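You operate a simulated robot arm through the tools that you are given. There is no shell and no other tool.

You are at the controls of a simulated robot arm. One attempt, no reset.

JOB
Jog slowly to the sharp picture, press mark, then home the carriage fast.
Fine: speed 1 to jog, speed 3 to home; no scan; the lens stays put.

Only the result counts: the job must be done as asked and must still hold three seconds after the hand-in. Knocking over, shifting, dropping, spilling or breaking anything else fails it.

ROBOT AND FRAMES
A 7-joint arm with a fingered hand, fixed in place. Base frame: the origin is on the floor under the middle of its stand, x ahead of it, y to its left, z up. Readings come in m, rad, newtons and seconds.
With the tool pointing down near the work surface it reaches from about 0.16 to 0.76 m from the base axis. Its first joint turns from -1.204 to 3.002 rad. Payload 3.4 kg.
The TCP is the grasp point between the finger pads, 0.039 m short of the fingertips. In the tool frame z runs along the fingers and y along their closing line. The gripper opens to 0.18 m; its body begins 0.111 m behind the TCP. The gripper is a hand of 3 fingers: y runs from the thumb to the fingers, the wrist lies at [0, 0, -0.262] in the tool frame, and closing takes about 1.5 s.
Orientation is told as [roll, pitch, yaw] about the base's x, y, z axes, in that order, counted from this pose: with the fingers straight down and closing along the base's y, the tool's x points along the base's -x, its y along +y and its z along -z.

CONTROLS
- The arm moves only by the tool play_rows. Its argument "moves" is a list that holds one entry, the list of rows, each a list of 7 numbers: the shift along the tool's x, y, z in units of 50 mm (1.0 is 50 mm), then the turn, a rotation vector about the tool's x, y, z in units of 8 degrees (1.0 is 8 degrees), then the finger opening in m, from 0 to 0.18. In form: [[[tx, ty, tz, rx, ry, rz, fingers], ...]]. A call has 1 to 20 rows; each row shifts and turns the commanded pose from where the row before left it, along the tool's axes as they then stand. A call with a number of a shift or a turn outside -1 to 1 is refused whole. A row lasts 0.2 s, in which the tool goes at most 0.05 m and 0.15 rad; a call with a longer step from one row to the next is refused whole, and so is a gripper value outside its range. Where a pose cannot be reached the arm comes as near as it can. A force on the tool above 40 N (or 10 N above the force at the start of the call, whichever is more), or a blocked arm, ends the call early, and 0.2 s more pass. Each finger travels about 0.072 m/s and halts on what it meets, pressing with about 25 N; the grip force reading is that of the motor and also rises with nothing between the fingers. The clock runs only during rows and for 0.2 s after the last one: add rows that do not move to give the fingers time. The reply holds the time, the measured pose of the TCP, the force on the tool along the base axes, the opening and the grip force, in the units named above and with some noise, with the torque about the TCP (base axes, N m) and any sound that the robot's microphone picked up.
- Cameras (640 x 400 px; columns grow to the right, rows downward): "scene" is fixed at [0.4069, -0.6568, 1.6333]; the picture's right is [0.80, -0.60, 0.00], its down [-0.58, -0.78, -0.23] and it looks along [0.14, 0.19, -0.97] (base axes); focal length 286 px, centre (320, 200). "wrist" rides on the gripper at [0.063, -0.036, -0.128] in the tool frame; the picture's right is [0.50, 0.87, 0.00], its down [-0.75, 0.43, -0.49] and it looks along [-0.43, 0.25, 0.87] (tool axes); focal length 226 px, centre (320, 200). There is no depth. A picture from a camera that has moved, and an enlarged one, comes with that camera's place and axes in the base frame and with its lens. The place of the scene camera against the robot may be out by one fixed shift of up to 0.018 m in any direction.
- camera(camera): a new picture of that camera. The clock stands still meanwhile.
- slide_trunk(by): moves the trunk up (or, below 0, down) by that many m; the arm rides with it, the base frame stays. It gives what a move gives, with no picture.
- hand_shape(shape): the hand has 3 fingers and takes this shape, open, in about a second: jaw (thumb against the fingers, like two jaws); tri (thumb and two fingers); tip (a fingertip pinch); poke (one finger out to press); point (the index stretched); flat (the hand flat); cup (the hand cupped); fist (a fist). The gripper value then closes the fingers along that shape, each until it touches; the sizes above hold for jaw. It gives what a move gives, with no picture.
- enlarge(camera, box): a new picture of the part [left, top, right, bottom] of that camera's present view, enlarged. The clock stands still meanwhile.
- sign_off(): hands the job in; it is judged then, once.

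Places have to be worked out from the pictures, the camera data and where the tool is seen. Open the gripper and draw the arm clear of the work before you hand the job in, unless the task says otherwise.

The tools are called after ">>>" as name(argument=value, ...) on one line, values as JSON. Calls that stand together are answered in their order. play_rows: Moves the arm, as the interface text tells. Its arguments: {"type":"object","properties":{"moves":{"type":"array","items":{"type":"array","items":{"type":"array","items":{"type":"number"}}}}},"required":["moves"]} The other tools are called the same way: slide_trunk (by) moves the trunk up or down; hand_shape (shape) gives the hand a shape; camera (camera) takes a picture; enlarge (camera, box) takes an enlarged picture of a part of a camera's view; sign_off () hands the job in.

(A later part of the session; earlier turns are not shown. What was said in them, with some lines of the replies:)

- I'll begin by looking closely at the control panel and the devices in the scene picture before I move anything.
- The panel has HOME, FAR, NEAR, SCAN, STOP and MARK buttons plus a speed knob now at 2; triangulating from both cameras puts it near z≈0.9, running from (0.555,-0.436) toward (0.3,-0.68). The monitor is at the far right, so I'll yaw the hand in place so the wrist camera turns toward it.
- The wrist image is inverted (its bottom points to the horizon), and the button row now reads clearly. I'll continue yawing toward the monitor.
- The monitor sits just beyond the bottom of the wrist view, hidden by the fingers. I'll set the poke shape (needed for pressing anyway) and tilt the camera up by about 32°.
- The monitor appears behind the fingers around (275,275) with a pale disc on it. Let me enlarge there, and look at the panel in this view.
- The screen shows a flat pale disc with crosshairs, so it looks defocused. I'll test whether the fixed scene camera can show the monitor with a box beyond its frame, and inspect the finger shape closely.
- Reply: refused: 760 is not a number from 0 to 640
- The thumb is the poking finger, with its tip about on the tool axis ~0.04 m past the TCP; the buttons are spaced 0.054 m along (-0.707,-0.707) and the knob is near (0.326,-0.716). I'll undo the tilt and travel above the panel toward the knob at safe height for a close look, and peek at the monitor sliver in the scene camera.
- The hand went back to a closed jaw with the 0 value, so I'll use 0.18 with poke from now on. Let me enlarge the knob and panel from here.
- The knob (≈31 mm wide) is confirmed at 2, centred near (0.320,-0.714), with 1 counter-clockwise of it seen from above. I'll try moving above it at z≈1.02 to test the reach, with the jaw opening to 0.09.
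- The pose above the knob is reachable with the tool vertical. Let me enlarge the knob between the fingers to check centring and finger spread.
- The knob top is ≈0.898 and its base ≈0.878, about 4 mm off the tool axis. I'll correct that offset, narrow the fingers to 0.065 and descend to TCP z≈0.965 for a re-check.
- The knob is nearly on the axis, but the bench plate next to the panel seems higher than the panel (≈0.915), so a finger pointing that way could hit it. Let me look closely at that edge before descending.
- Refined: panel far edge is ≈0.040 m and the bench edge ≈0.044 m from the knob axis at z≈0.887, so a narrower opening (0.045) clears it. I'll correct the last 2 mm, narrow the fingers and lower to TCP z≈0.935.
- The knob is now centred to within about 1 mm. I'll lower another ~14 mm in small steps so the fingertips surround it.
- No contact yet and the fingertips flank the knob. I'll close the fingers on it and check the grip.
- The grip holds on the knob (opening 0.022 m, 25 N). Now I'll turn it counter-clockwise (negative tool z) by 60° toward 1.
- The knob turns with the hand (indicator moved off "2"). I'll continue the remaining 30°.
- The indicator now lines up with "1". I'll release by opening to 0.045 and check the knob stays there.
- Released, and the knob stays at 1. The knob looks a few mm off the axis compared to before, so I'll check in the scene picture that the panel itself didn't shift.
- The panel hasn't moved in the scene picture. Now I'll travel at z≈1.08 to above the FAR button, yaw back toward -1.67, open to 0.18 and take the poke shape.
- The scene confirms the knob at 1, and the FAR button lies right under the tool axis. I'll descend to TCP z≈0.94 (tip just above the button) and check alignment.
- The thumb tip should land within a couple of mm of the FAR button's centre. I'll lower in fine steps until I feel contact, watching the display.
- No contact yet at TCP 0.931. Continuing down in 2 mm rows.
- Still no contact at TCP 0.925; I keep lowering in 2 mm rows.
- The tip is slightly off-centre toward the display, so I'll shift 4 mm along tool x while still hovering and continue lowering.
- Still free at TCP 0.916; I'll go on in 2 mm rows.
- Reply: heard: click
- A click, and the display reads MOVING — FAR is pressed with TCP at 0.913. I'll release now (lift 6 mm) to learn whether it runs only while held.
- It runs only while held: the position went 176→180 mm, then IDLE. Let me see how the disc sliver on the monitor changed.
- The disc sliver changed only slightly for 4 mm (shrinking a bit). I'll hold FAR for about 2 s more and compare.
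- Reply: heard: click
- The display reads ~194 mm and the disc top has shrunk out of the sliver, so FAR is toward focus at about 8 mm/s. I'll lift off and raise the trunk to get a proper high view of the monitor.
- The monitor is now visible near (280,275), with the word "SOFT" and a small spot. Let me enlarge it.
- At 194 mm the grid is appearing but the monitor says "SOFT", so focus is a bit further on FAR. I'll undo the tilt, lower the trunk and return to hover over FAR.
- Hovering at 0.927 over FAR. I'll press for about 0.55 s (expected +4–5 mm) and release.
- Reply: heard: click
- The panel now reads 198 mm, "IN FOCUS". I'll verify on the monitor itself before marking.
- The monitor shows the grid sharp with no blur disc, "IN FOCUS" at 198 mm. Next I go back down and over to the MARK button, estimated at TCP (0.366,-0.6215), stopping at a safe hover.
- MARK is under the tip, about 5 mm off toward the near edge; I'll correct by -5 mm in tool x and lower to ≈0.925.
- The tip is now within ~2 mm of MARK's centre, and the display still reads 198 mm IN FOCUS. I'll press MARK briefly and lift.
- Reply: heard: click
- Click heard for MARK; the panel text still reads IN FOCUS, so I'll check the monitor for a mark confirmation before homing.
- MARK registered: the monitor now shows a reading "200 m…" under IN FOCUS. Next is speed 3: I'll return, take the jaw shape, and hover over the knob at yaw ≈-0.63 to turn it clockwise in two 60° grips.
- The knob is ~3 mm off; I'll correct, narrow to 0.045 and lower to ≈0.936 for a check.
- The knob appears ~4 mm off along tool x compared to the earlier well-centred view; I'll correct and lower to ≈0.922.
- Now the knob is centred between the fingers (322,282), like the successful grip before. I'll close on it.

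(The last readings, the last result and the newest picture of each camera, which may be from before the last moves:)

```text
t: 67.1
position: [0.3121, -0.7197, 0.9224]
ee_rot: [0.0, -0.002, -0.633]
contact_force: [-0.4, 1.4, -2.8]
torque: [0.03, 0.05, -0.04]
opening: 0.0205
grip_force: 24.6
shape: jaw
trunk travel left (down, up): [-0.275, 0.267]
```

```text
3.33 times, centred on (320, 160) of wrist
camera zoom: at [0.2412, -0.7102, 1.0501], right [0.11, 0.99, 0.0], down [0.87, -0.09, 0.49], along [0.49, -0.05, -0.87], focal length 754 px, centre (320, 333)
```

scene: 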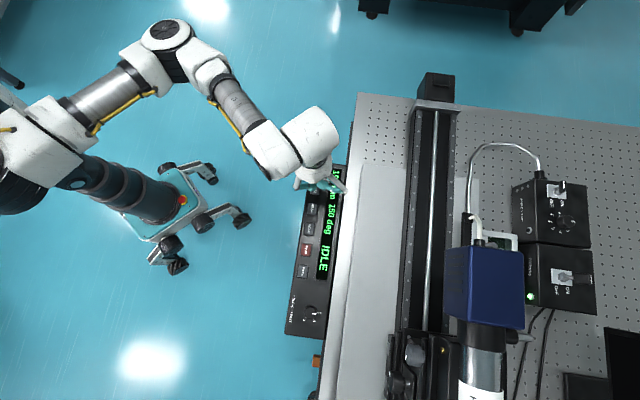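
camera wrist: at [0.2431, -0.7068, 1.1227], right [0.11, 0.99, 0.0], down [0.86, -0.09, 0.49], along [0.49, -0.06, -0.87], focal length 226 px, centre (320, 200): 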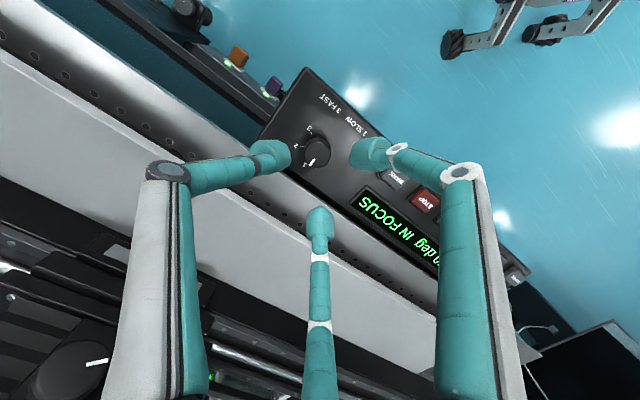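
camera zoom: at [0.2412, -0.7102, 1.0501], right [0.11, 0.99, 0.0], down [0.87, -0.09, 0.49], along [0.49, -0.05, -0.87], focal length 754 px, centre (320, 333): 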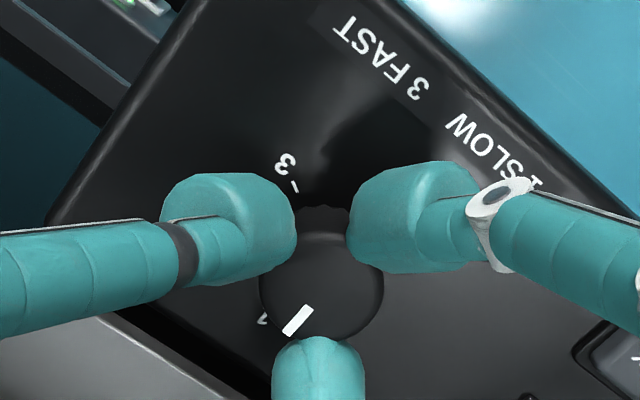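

Gripped with low forces. Comparing the two centred grips, the finger centre is offset a few mm from the TCP axis, so I'll turn clockwise 30° with a small compensating drift and check force.

>>> play_rows(moves=[[[0.005, 0.0125, 0, 0, 0, 0.75, 0.01], [0.005, 0.0125, 0, 0, 0, 0.75, 0.01], [0.005, 0.0125, 0, 0, 0, 0.75, 0.01], [0.005, 0.0125, 0, 0, 0, 0.75, 0.01], [0.005, 0.0125, 0, 0, 0, 0.75, 0.01]]])

>>> enlarge(camera="wrist", box=[230, 100, 410, 220])

```text
t: 68.3
position: [0.316, -0.7165, 0.9228]
ee_rot: [0.001, -0.002, -1.16]
contact_force: [-3.7, -2.8, -0.2]
torque: [-0.13, 0.15, -0.01]
opening: 0.0203
grip_force: 25.2
shape: jaw
trunk travel left (down, up): [-0.275, 0.267]
```

```text
3.33 times, centred on (320, 160) of wrist
camera zoom: at [0.2572, -0.6735, 1.0499], right [0.59, 0.81, 0.0], down [0.7, -0.52, 0.49], along [0.4, -0.29, -0.87], focal length 754 px, centre (320, 333)
```

zoom: 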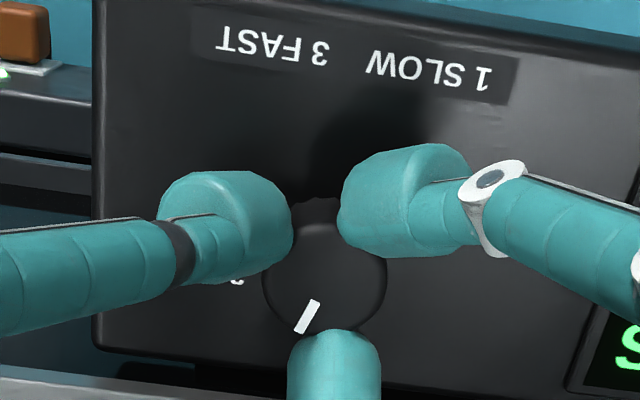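

The knob is following with slight slip and low force. I'll continue the next 30°.

>>> play_rows(moves=[[[0.002, 0.01, 0, 0, 0, 0.75, 0.01], [0.002, 0.01, 0, 0, 0, 0.75, 0.01], [0.002, 0.01, 0, 0, 0, 0.75, 0.01], [0.002, 0.01, 0, 0, 0, 0.75, 0.01], [0.002, 0.01, 0, 0, 0, 0.75, 0.01]]])

>>> enlarge(camera="wrist", box=[230, 100, 410, 220])

```text
t: 69.5
position: [0.3166, -0.715, 0.9232]
ee_rot: [-0.001, -0.001, -1.681]
contact_force: [-5.6, -0.1, -4.0]
torque: [0.03, 0.24, -0.05]
opening: 0.0205
grip_force: 24.6
shape: jaw
trunk travel left (down, up): [-0.275, 0.267]
```

```text
3.33 times, centred on (320, 160) of wrist
camera zoom: at [0.2882, -0.6487, 1.0503], right [0.92, 0.4, 0.0], down [0.35, -0.8, 0.49], along [0.2, -0.45, -0.87], focal length 754 px, centre (320, 333)
```

zoom: 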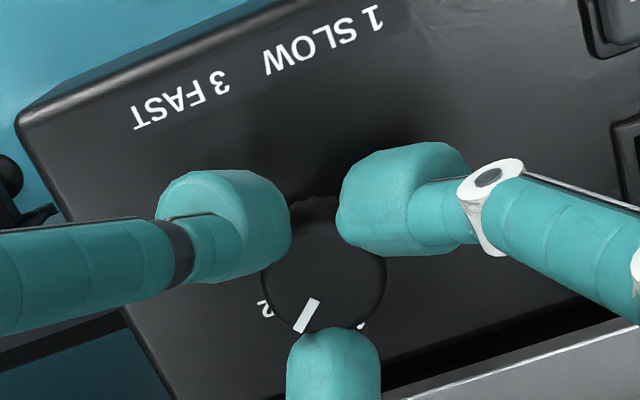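

The knob is just short of 2 (about 10° lag). I'll release, lift 25 mm and rotate back ~66° for a second grip.

>>> play_rows(moves=[[[0, 0, 0, 0, 0, 0, 0.03], [0, 0, 0, 0, 0, 0, 0.045], [0, 0, 0, 0, 0, 0, 0.045], [0, 0, -0.3, 0, 0, 0, 0.045], [0, 0, -0.3, 0, 0, 0, 0.045], [-0.0065, -0.0135, 0, 0, 0, -0.92, 0.045], [-0.0065, -0.0135, 0, 0, 0, -0.92, 0.045], [-0.0065, -0.0135, 0, 0, 0, -0.92, 0.045], [-0.0065, -0.0135, 0, 0, 0, -0.92, 0.045], [-0.0065, -0.0135, 0, 0, 0, -0.92, 0.045], [-0.0065, -0.0135, 0, 0, 0, -0.92, 0.045], [-0.0065, -0.0135, 0, 0, 0, -0.92, 0.045], [-0.0065, -0.0135, 0, 0, 0, -0.92, 0.045], [-0.0065, -0.0135, 0, 0, 0, -0.92, 0.045], [0, 0, 0, 0, 0, 0, 0.045]]])

>>> enlarge(camera="wrist", box=[230, 100, 410, 220])

```text
t: 72.7
position: [0.3121, -0.7198, 0.9539]
ee_rot: [-0.001, -0.002, -0.522]
contact_force: [-0.9, 0.0, -0.7]
torque: [-0.02, -0.01, 0.0]
opening: 0.0447
grip_force: 0.1
shape: jaw
trunk travel left (down, up): [-0.275, 0.267]
```

```text
3.33 times, centred on (320, 160) of wrist
camera zoom: at [0.2405, -0.7189, 1.081], right [0.0, 1.0, 0.0], down [0.87, 0.0, 0.49], along [0.49, 0.0, -0.87], focal length 754 px, centre (320, 333)
```

zoom: 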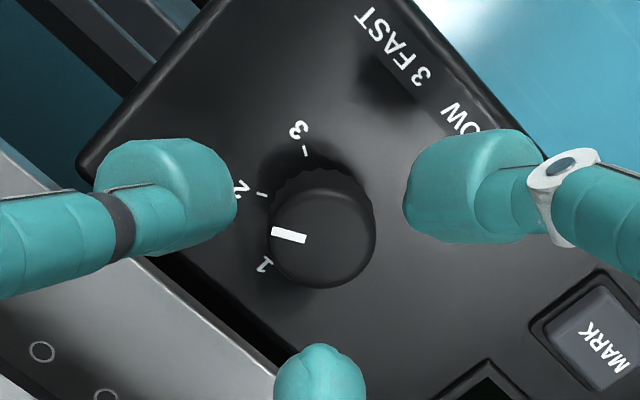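

The indicator sits about 10° before 2. I'll descend again and grip at this yaw, a touch deeper for a firmer hold.

>>> play_rows(moves=[[[-0.02, 0.02, 0, 0, 0, 0, 0.045], [0, 0, 0.25, 0, 0, 0, 0.045], [0, 0, 0.25, 0, 0, 0, 0.045], [0, 0, 0.16, 0, 0, 0, 0.045], [0, 0, 0, 0, 0, 0, 0.045]]])

>>> enlarge(camera="wrist", box=[230, 100, 410, 220])

```text
t: 73.9
position: [0.3133, -0.7191, 0.9191]
ee_rot: [-0.002, -0.001, -0.524]
contact_force: [0.0, -0.5, 0.6]
torque: [0.01, 0.0, -0.01]
opening: 0.0447
grip_force: 0.0
shape: jaw
trunk travel left (down, up): [-0.275, 0.267]
```

```text
3.33 times, centred on (320, 160) of wrist
camera zoom: at [0.2419, -0.7182, 1.046], right [0.0, 1.0, 0.0], down [0.87, 0.0, 0.49], along [0.49, 0.0, -0.87], focal length 754 px, centre (320, 333)
```

zoom: 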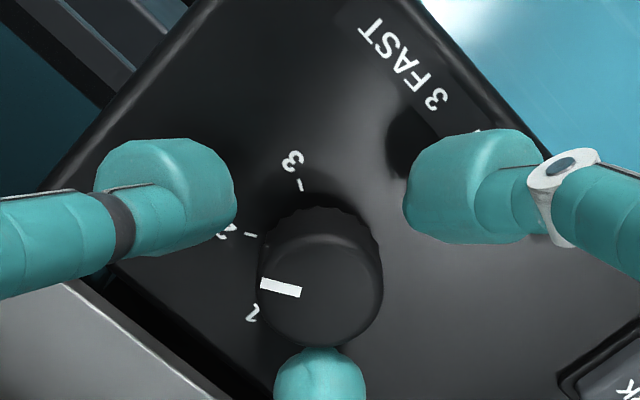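

Centred and slightly deeper (0.919). I'll close and then turn 36° clockwise in the same call.

>>> play_rows(moves=[[[0, 0, 0, 0, 0, 0, 0.035], [0, 0, 0, 0, 0, 0, 0.025], [0, 0, 0, 0, 0, 0, 0.0], [0, 0, 0, 0, 0, 0, 0.0], [0, 0, 0, 0, 0, 0, 0.0], [0, 0, 0, 0, 0, 0, 0.0], [0.004, 0.012, 0, 0, 0, 0.75, 0.0], [0.004, 0.012, 0, 0, 0, 0.75, 0.0], [0.004, 0.012, 0, 0, 0, 0.75, 0.0], [0.004, 0.012, 0, 0, 0, 0.75, 0.0], [0.004, 0.012, 0, 0, 0, 0.75, 0.0], [0.004, 0.012, 0, 0, 0, 0.75, 0.0]]])

>>> enlarge(camera="wrist", box=[230, 100, 410, 220])

```text
t: 76.5
position: [0.3149, -0.7167, 0.9185]
ee_rot: [0.0, -0.001, -1.154]
contact_force: [0.6, -3.1, -6.8]
torque: [-0.07, 0.05, -0.02]
opening: 0.021
grip_force: 24.6
shape: jaw
trunk travel left (down, up): [-0.275, 0.267]
```

```text
3.33 times, centred on (320, 160) of wrist
camera zoom: at [0.2575, -0.6731, 1.0462], right [0.59, 0.81, 0.0], down [0.7, -0.51, 0.49], along [0.4, -0.29, -0.87], focal length 754 px, centre (320, 333)
```

zoom: 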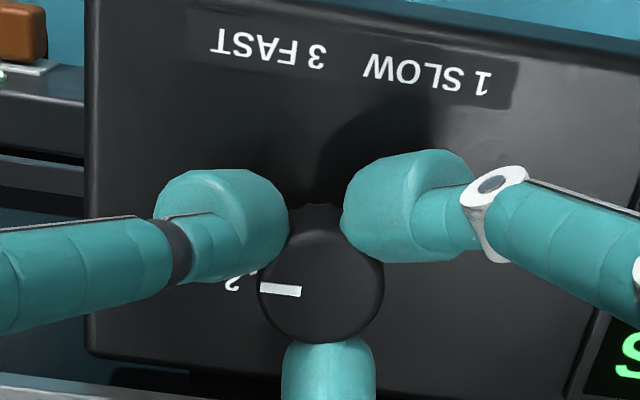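

The indicator is now ~15° past 2. I'll continue clockwise another 36°.

>>> play_rows(moves=[[[0.003, 0.011, 0, 0, 0, 0.75, 0.0], [0.003, 0.011, 0, 0, 0, 0.75, 0.0], [0.003, 0.011, 0, 0, 0, 0.75, 0.0], [0.003, 0.011, 0, 0, 0, 0.75, 0.0], [0.003, 0.011, 0, 0, 0, 0.75, 0.0], [0.003, 0.011, 0, 0, 0, 0.75, 0.0]]])

>>> enlarge(camera="wrist", box=[230, 100, 410, 220])

```text
t: 77.9
position: [0.3166, -0.7152, 0.9191]
ee_rot: [-0.001, -0.002, -1.782]
contact_force: [-4.9, -2.7, -8.5]
torque: [-0.1, 0.22, 0.04]
opening: 0.0208
grip_force: 24.6
shape: jaw
trunk travel left (down, up): [-0.275, 0.267]
```

```text
3.33 times, centred on (320, 160) of wrist
camera zoom: at [0.2963, -0.6461, 1.0463], right [0.95, 0.31, 0.0], down [0.27, -0.83, 0.49], along [0.15, -0.47, -0.87], focal length 754 px, centre (320, 333)
```

zoom: 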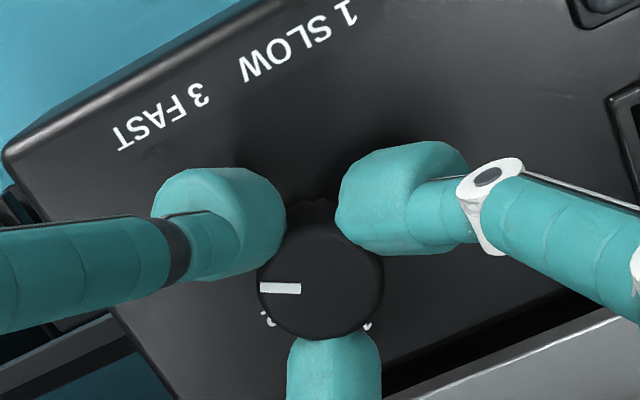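

By comparison with the calibrated 2-position, the indicator should now be at 3. I'll release, lift and look.

>>> play_rows(moves=[[[0, 0, 0, 0, 0, 0, 0.03], [0, 0, 0, 0, 0, 0, 0.045], [0, 0, 0, 0, 0, 0, 0.045], [0, 0, -0.4, 0, 0, 0, 0.045], [0, 0, -0.9, 0, 0, 0, 0.05], [0, 0, -0.9, 0, 0, 0, 0.07], [0, 0, 0, 0, 0, 0, 0.08]]])

>>> enlarge(camera="wrist", box=[230, 80, 410, 200])

>>> enlarge(camera="scene", box=[270, 150, 370, 350])

```text
t: 79.5
position: [0.3186, -0.7171, 1.0284]
ee_rot: [0.0, -0.002, -1.779]
contact_force: [-0.2, 0.2, 0.2]
torque: [0.01, -0.02, -0.01]
opening: 0.0791
grip_force: 0.2
shape: jaw
trunk travel left (down, up): [-0.275, 0.267]
```

```text
3.33 times, centred on (320, 140) of wrist
camera zoom: at [0.2964, -0.6468, 1.1547], right [0.95, 0.31, 0.0], down [0.27, -0.83, 0.49], along [0.15, -0.47, -0.87], focal length 754 px, centre (320, 400)
```

zoom: 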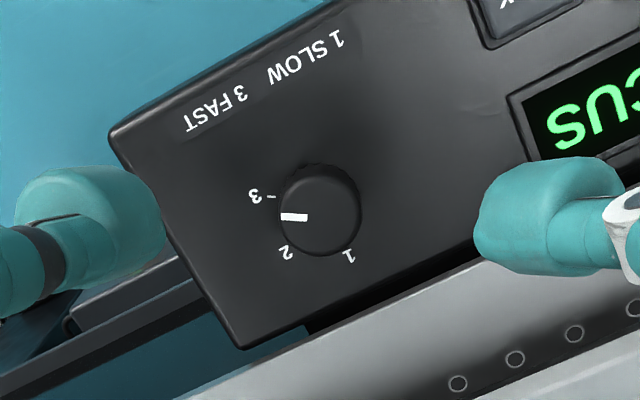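

```text
2.00 times, centred on (320, 250) of scene
camera zoom: at [0.4069, -0.6568, 1.6333], right [0.8, -0.6, 0.0], down [-0.58, -0.78, -0.23], along [0.14, 0.19, -0.97], focal length 573 px, centre (320, 100)
```

zoom: 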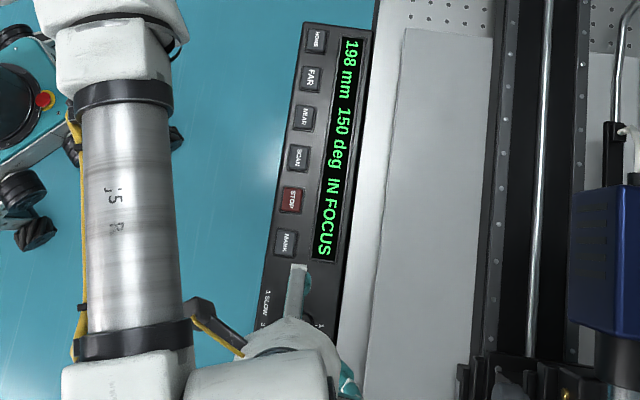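

The indicator points at 3. I'll lift, open up, and travel to above HOME at yaw ≈-1.675, then take the poke shape and confirm the knob in the scene picture.

>>> play_rows(moves=[[[0, 0, -0.8, 0, 0, -0.75, 0.1], [0.779, 0.518, 0, 0, 0, 0, 0.12], [0.779, 0.518, 0, 0, 0, 0, 0.14], [0.779, 0.518, 0, 0, 0, 0, 0.16], [0.779, 0.518, 0, 0, 0, 0, 0.18], [0.779, 0.518, 0, 0, 0, 0, 0.18], [0.779, 0.518, 0, 0, 0, 0, 0.18], [0.779, 0.518, 0, 0, 0, 0, 0.18], [0.779, 0.518, 0, 0, 0, 0, 0.18], [0, 0, 0, 0, 0, 0, 0.18], [0, 0, 0, 0, 0, 0, 0.18]]])

>>> hand_shape(shape="poke")

>>> camera(camera="wrist")

>>> enlarge(camera="scene", box=[280, 270, 350, 340])

>>> enlarge(camera="scene", box=[270, 150, 370, 350])

```text
t: 81.9
position: [0.5608, -0.4258, 1.0683]
ee_rot: [0.0, 0.001, -1.673]
contact_force: [-0.9, -0.2, 0.6]
torque: [0.01, 0.02, -0.01]
opening: 0.1801
grip_force: 0.1
shape: jaw
trunk travel left (down, up): [-0.275, 0.267]
```

```text
t: 82.8
position: [0.5598, -0.4229, 1.0691]
ee_rot: [0.001, -0.003, -1.673]
contact_force: [0.2, 0.2, -0.3]
torque: [-0.01, -0.02, 0.03]
opening: 0.0
grip_force: 0.0
shape: poke
trunk travel left (down, up): [-0.275, 0.267]
```

```text
taken
camera wrist: at [0.531, -0.3564, 1.1963], right [0.91, 0.41, 0.0], down [0.35, -0.79, 0.49], along [0.2, -0.45, -0.87], focal length 226 px, centre (320, 200)
```

wrist: 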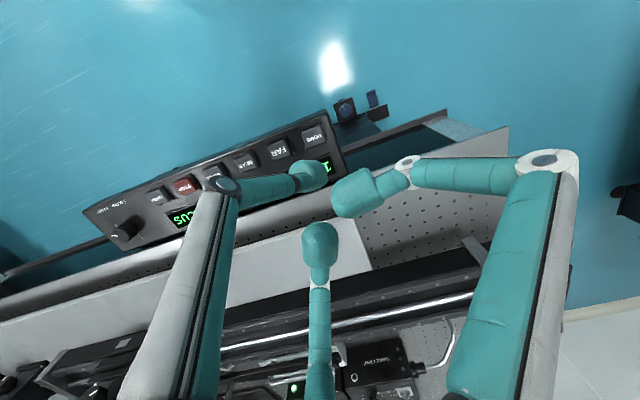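

```text
5.71 times, centred on (315, 305) of scene
camera zoom: at [0.4069, -0.6568, 1.6333], right [0.8, -0.6, 0.0], down [-0.58, -0.78, -0.23], along [0.14, 0.19, -0.97], focal length 1636 px, centre (349, -400)
```

zoom: 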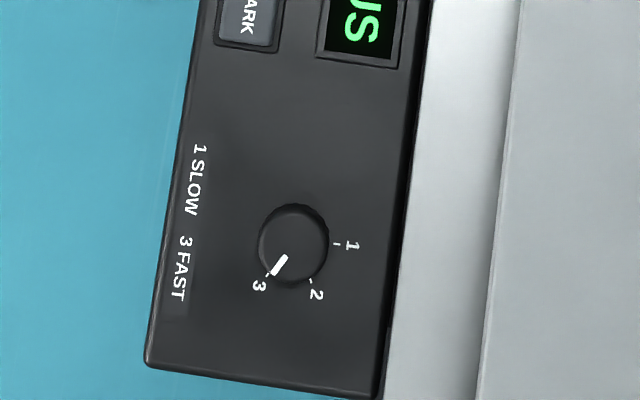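

```text
2.00 times, centred on (320, 250) of scene
camera zoom: at [0.4069, -0.6568, 1.6333], right [0.8, -0.6, 0.0], down [-0.58, -0.78, -0.23], along [0.14, 0.19, -0.97], focal length 573 px, centre (320, 100)
```

zoom: 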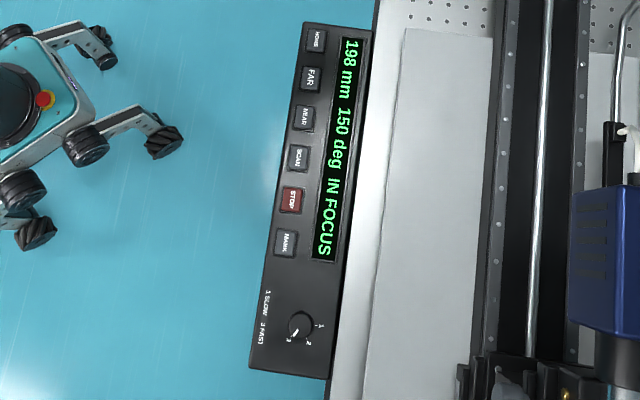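

The scene view confirms the knob at 3. I'll nudge ~7 mm toward HOME's centre and descend to a hover at ≈0.93.

>>> play_rows(moves=[[[-0.137, -0.056, 0, 0, 0, 0, 0.18], [0, 0, 0.95, 0, 0, 0, 0.18], [0, 0, 0.95, 0, 0, 0, 0.18], [0, 0, 0.85, 0, 0, 0, 0.18], [0, 0, 0, 0, 0, 0, 0.18]]])

>>> enlarge(camera="wrist", box=[240, 110, 400, 210])

```text
t: 84.0
position: [0.5532, -0.4291, 0.9334]
ee_rot: [0.002, -0.002, -1.676]
contact_force: [-0.4, 0.1, 0.4]
torque: [0.01, 0.0, -0.03]
opening: 0.0
grip_force: 0.0
shape: poke
trunk travel left (down, up): [-0.275, 0.267]
```

```text
4.00 times, centred on (320, 160) of wrist
camera zoom: at [0.5243, -0.3632, 1.0601], right [0.91, 0.41, 0.0], down [0.35, -0.79, 0.49], along [0.2, -0.45, -0.87], focal length 904 px, centre (320, 360)
```

zoom: 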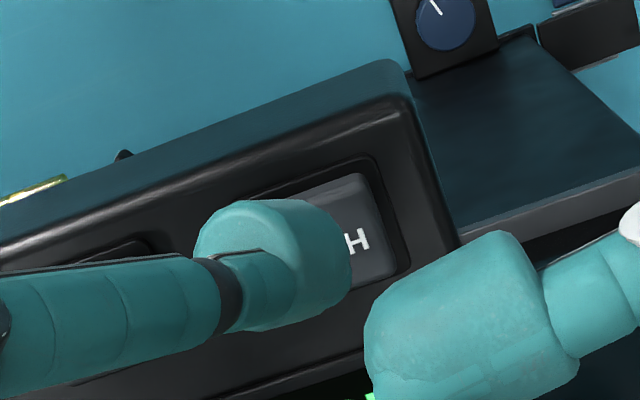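

The tip is ~4 mm left of HOME's centre; I'll shift, press HOME briefly and release.

>>> play_rows(moves=[[[0.035, 0.06, 0.1, 0, 0, 0, 0.18], [0, 0, 0.16, 0, 0, 0, 0.18], [0, 0, 0.15, 0, 0, 0, 0.18], [0, 0, 0, 0, 0, 0, 0.18], [0, 0, -0.25, 0, 0, 0, 0.18]]])

>>> enlarge(camera="scene", box=[270, 150, 370, 350])

>>> enlarge(camera="wrist", box=[200, 120, 440, 270])

```text
t: 85.2
position: [0.5566, -0.4305, 0.9229]
ee_rot: [0.001, -0.001, -1.673]
contact_force: [-0.3, -0.5, -0.1]
torque: [0.02, 0.01, -0.03]
opening: 0.0002
grip_force: 0.0
shape: poke
trunk travel left (down, up): [-0.275, 0.267]
heard: click
```

```text
2.00 times, centred on (320, 250) of scene
camera zoom: at [0.4069, -0.6568, 1.6333], right [0.8, -0.6, 0.0], down [-0.58, -0.78, -0.23], along [0.14, 0.19, -0.97], focal length 573 px, centre (320, 100)
```

zoom: 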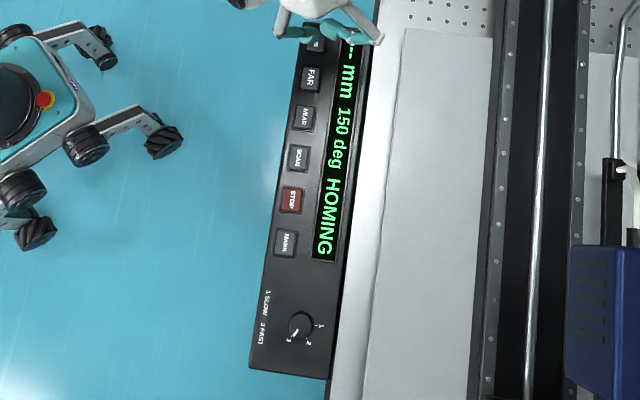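

```text
2.67 times, centred on (320, 195) of wrist
camera zoom: at [0.5274, -0.364, 1.0508], right [0.91, 0.41, 0.0], down [0.35, -0.79, 0.49], along [0.2, -0.45, -0.87], focal length 603 px, centre (320, 213)
```

zoom: 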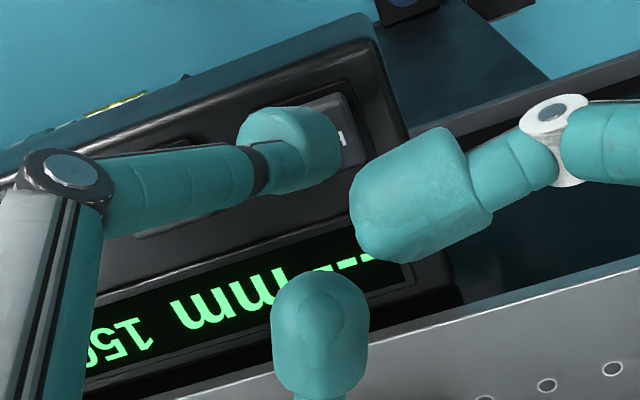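

HOMING is running (latched) and the button is released. I'll lift clear and wait for it to finish.

>>> play_rows(moves=[[[0, 0, -0.9, 0, 0, 0, 0.18], [0, 0, -0.95, 0, 0, 0, 0.18], [0, 0, -0.95, 0, 0, 0, 0.18], [0, 0, -0.95, 0, 0, 0, 0.18], [0, 0, -0.95, 0, 0, 0, 0.18], [0, 0, -0.95, 0, 0, 0, 0.18], [0, 0, 0, 0, 0, 0, 0.18], [0, 0, 0, 0, 0, 0, 0.18], [0, 0, 0, 0, 0, 0, 0.18], [0, 0, 0, 0, 0, 0, 0.18], [0, 0, 0, 0, 0, 0, 0.18], [0, 0, 0, 0, 0, 0, 0.18], [0, 0, 0, 0, 0, 0, 0.18]]])

>>> camera(camera="scene")

>>> enlarge(camera="scene", box=[270, 150, 370, 350])

```text
t: 88.0
position: [0.5604, -0.4295, 1.2083]
ee_rot: [0.002, -0.001, -1.676]
contact_force: [-0.6, -0.3, -0.1]
torque: [-0.01, 0.0, 0.02]
opening: 0.0001
grip_force: 0.0
shape: poke
trunk travel left (down, up): [-0.275, 0.267]
```

```text
taken
```

scene: 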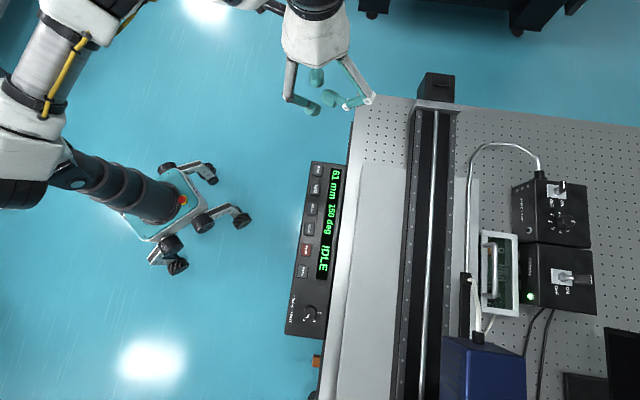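

```text
2.00 times, centred on (320, 250) of scene
camera zoom: at [0.4069, -0.6568, 1.6333], right [0.8, -0.6, 0.0], down [-0.58, -0.78, -0.23], along [0.14, 0.19, -0.97], focal length 573 px, centre (320, 100)
```

zoom: 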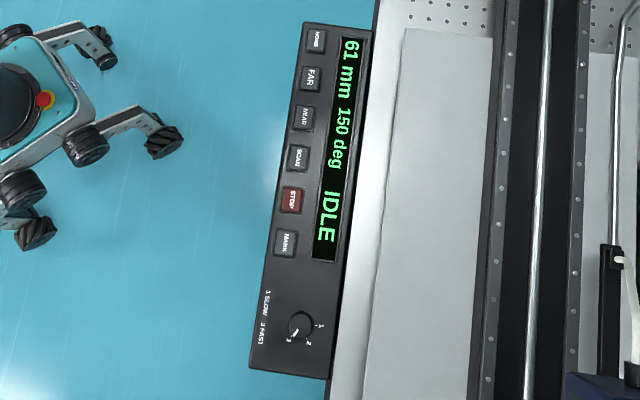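

It reads 61 mm, IDLE, with homing finished. I'll check that this really is the end of the rail and not an interruption, by waiting and viewing with the wrist camera from high.

>>> slide_trunk(by=0.24)

>>> play_rows(moves=[[[0, 0, 0, -0.5, -0.87, 0, 0.18], [0, 0, 0, -0.5, -0.87, 0, 0.18]]])

>>> camera(camera="wrist")

>>> enlarge(camera="wrist", box=[60, 120, 330, 310])

>>> enlarge(camera="scene", box=[270, 150, 370, 350])

```text
t: 90.5
position: [0.5567, -0.4318, 1.4468]
ee_rot: [-0.002, -0.002, -1.674]
contact_force: [0.1, -0.4, -0.2]
torque: [-0.02, 0.02, -0.06]
opening: 0.0001
grip_force: 0.0
shape: poke
trunk travel left (down, up): [-0.515, 0.027]
```

```text
t: 91.1
position: [0.5565, -0.4248, 1.448]
ee_rot: [0.144, -0.248, -1.692]
contact_force: [0.2, 0.3, -0.4]
torque: [-0.02, 0.04, 0.01]
opening: 0.0
grip_force: 0.1
shape: poke
trunk travel left (down, up): [-0.515, 0.027]
```

```text
taken
camera wrist: at [0.5145, -0.3281, 1.5498], right [0.91, 0.41, 0.0], down [0.28, -0.63, 0.72], along [0.29, -0.66, -0.7], focal length 226 px, centre (320, 200)
```

wrist: 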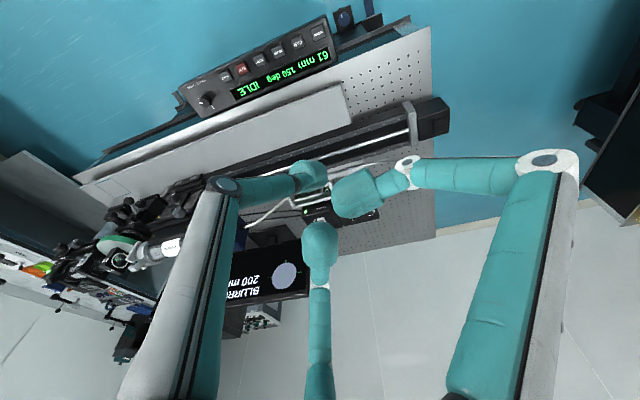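

```text
2.11 times, centred on (195, 215) of wrist
camera zoom: at [0.5145, -0.3281, 1.5498], right [0.91, 0.41, 0.0], down [0.28, -0.63, 0.72], along [0.29, -0.66, -0.7], focal length 476 px, centre (583, 168)
```

zoom: 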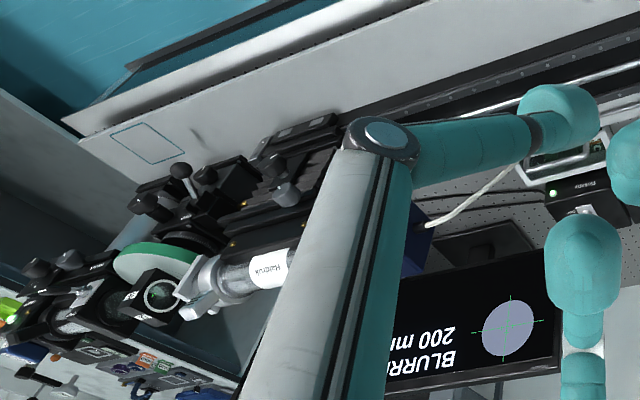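

```text
2.00 times, centred on (320, 250) of scene
camera zoom: at [0.4069, -0.6568, 1.6333], right [0.8, -0.6, 0.0], down [-0.58, -0.78, -0.23], along [0.14, 0.19, -0.97], focal length 573 px, centre (320, 100)
```

zoom: 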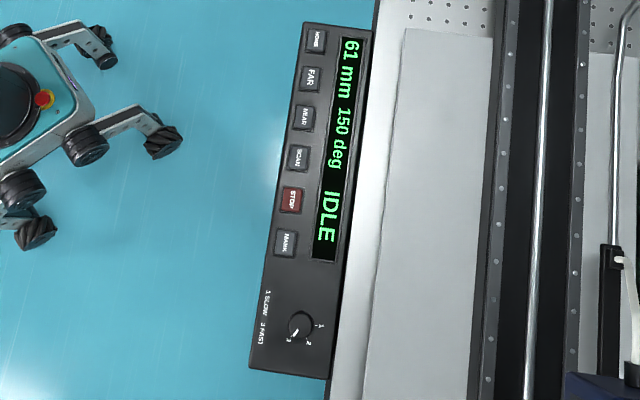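

The carriage sits at the near end of the rail against the station, stable at 61 mm IDLE, and the monitor keeps the marked 200 mm reading. I'll level the hand, open it and draw the arm back clear of the work.

>>> play_rows(moves=[[[0, 0, 0, 0.5, 0.87, 0, 0.18], [0, 0, 0, 0.5, 0.87, 0, 0.18], [0.545, -0.56, 0, 0, 0, 0, 0.18], [0.545, -0.56, 0, 0, 0, 0, 0.18], [0.545, -0.56, 0, 0, 0, 0, 0.18], [0.545, -0.56, 0, 0, 0, 0, 0.18]]])

>>> hand_shape(shape="jaw")

>>> camera(camera="scene")

>>> enlarge(camera="scene", box=[270, 150, 370, 350])

```text
t: 92.5
position: [0.5052, -0.3932, 1.4434]
ee_rot: [-0.001, 0.007, -1.677]
contact_force: [0.3, -0.3, -0.1]
torque: [0.07, -0.05, 0.0]
opening: 0.0001
grip_force: 0.1
shape: poke
out of reach, approached as far as the arm can: row 4, 5, 6
trunk travel left (down, up): [-0.515, 0.027]
```

```text
t: 93.4
position: [0.5047, -0.3909, 1.4437]
ee_rot: [-0.001, 0.007, -1.675]
contact_force: [-0.8, -0.9, -1.6]
torque: [0.06, -0.06, -0.01]
opening: 0.1801
grip_force: 0.0
shape: jaw
trunk travel left (down, up): [-0.515, 0.027]
```

```text
taken
```

scene: 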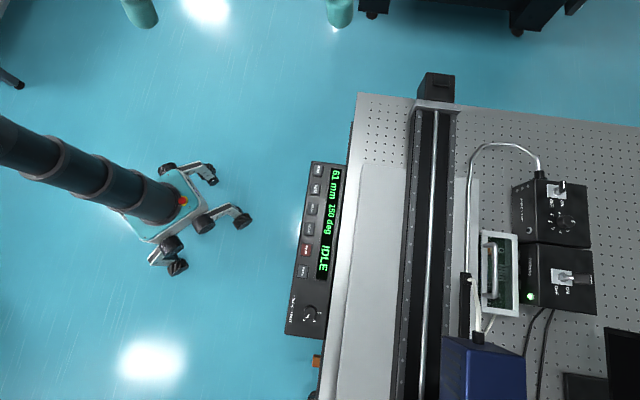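

```text
2.00 times, centred on (320, 250) of scene
camera zoom: at [0.4069, -0.6568, 1.6333], right [0.8, -0.6, 0.0], down [-0.58, -0.78, -0.23], along [0.14, 0.19, -0.97], focal length 573 px, centre (320, 100)
```

zoom: 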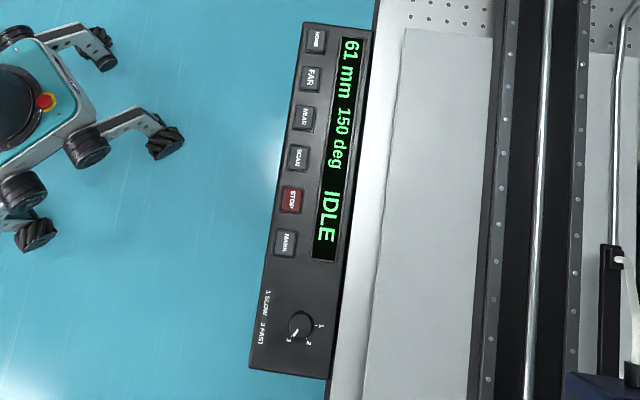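

Final state: the carriage is homed (61 mm, IDLE), the knob is at 3, the mark was recorded while in focus, nothing has shifted, and the hand is open and clear. I'm handing the job in.

>>> sign_off()

```text
The job is handed in.
```

The job is done and handed in. I jogged the carriage at speed 1 until the picture was sharp, pressed MARK, then homed it at speed 3.

- **Focus:** I turned the speed knob from 2 to 1 and jogged with FAR from 176 mm to 198 mm. There the panel and the monitor both read "IN FOCUS", and the grid on the monitor was sharp.
- **Mark:** MARK clicked, and the monitor then added a "200 m…" reading (cut off in my view) under "IN FOCUS". It was still shown after homing. The panel itself read 198 mm, and I can't say why the two differ.
- **Home:** I turned the knob to 3 and pressed HOME. The carriage ran to the station end of the rail and stopped. The panel stayed at 61 mm and IDLE from then until hand-in. It does not read 0, but the carriage was at the end of its travel and I didn't stop it.
- **Not touched:** I did not use SCAN or touch the lens, and nothing else in the scene looked moved.

The knob is still at 3, and the hand is open and clear of the bench.
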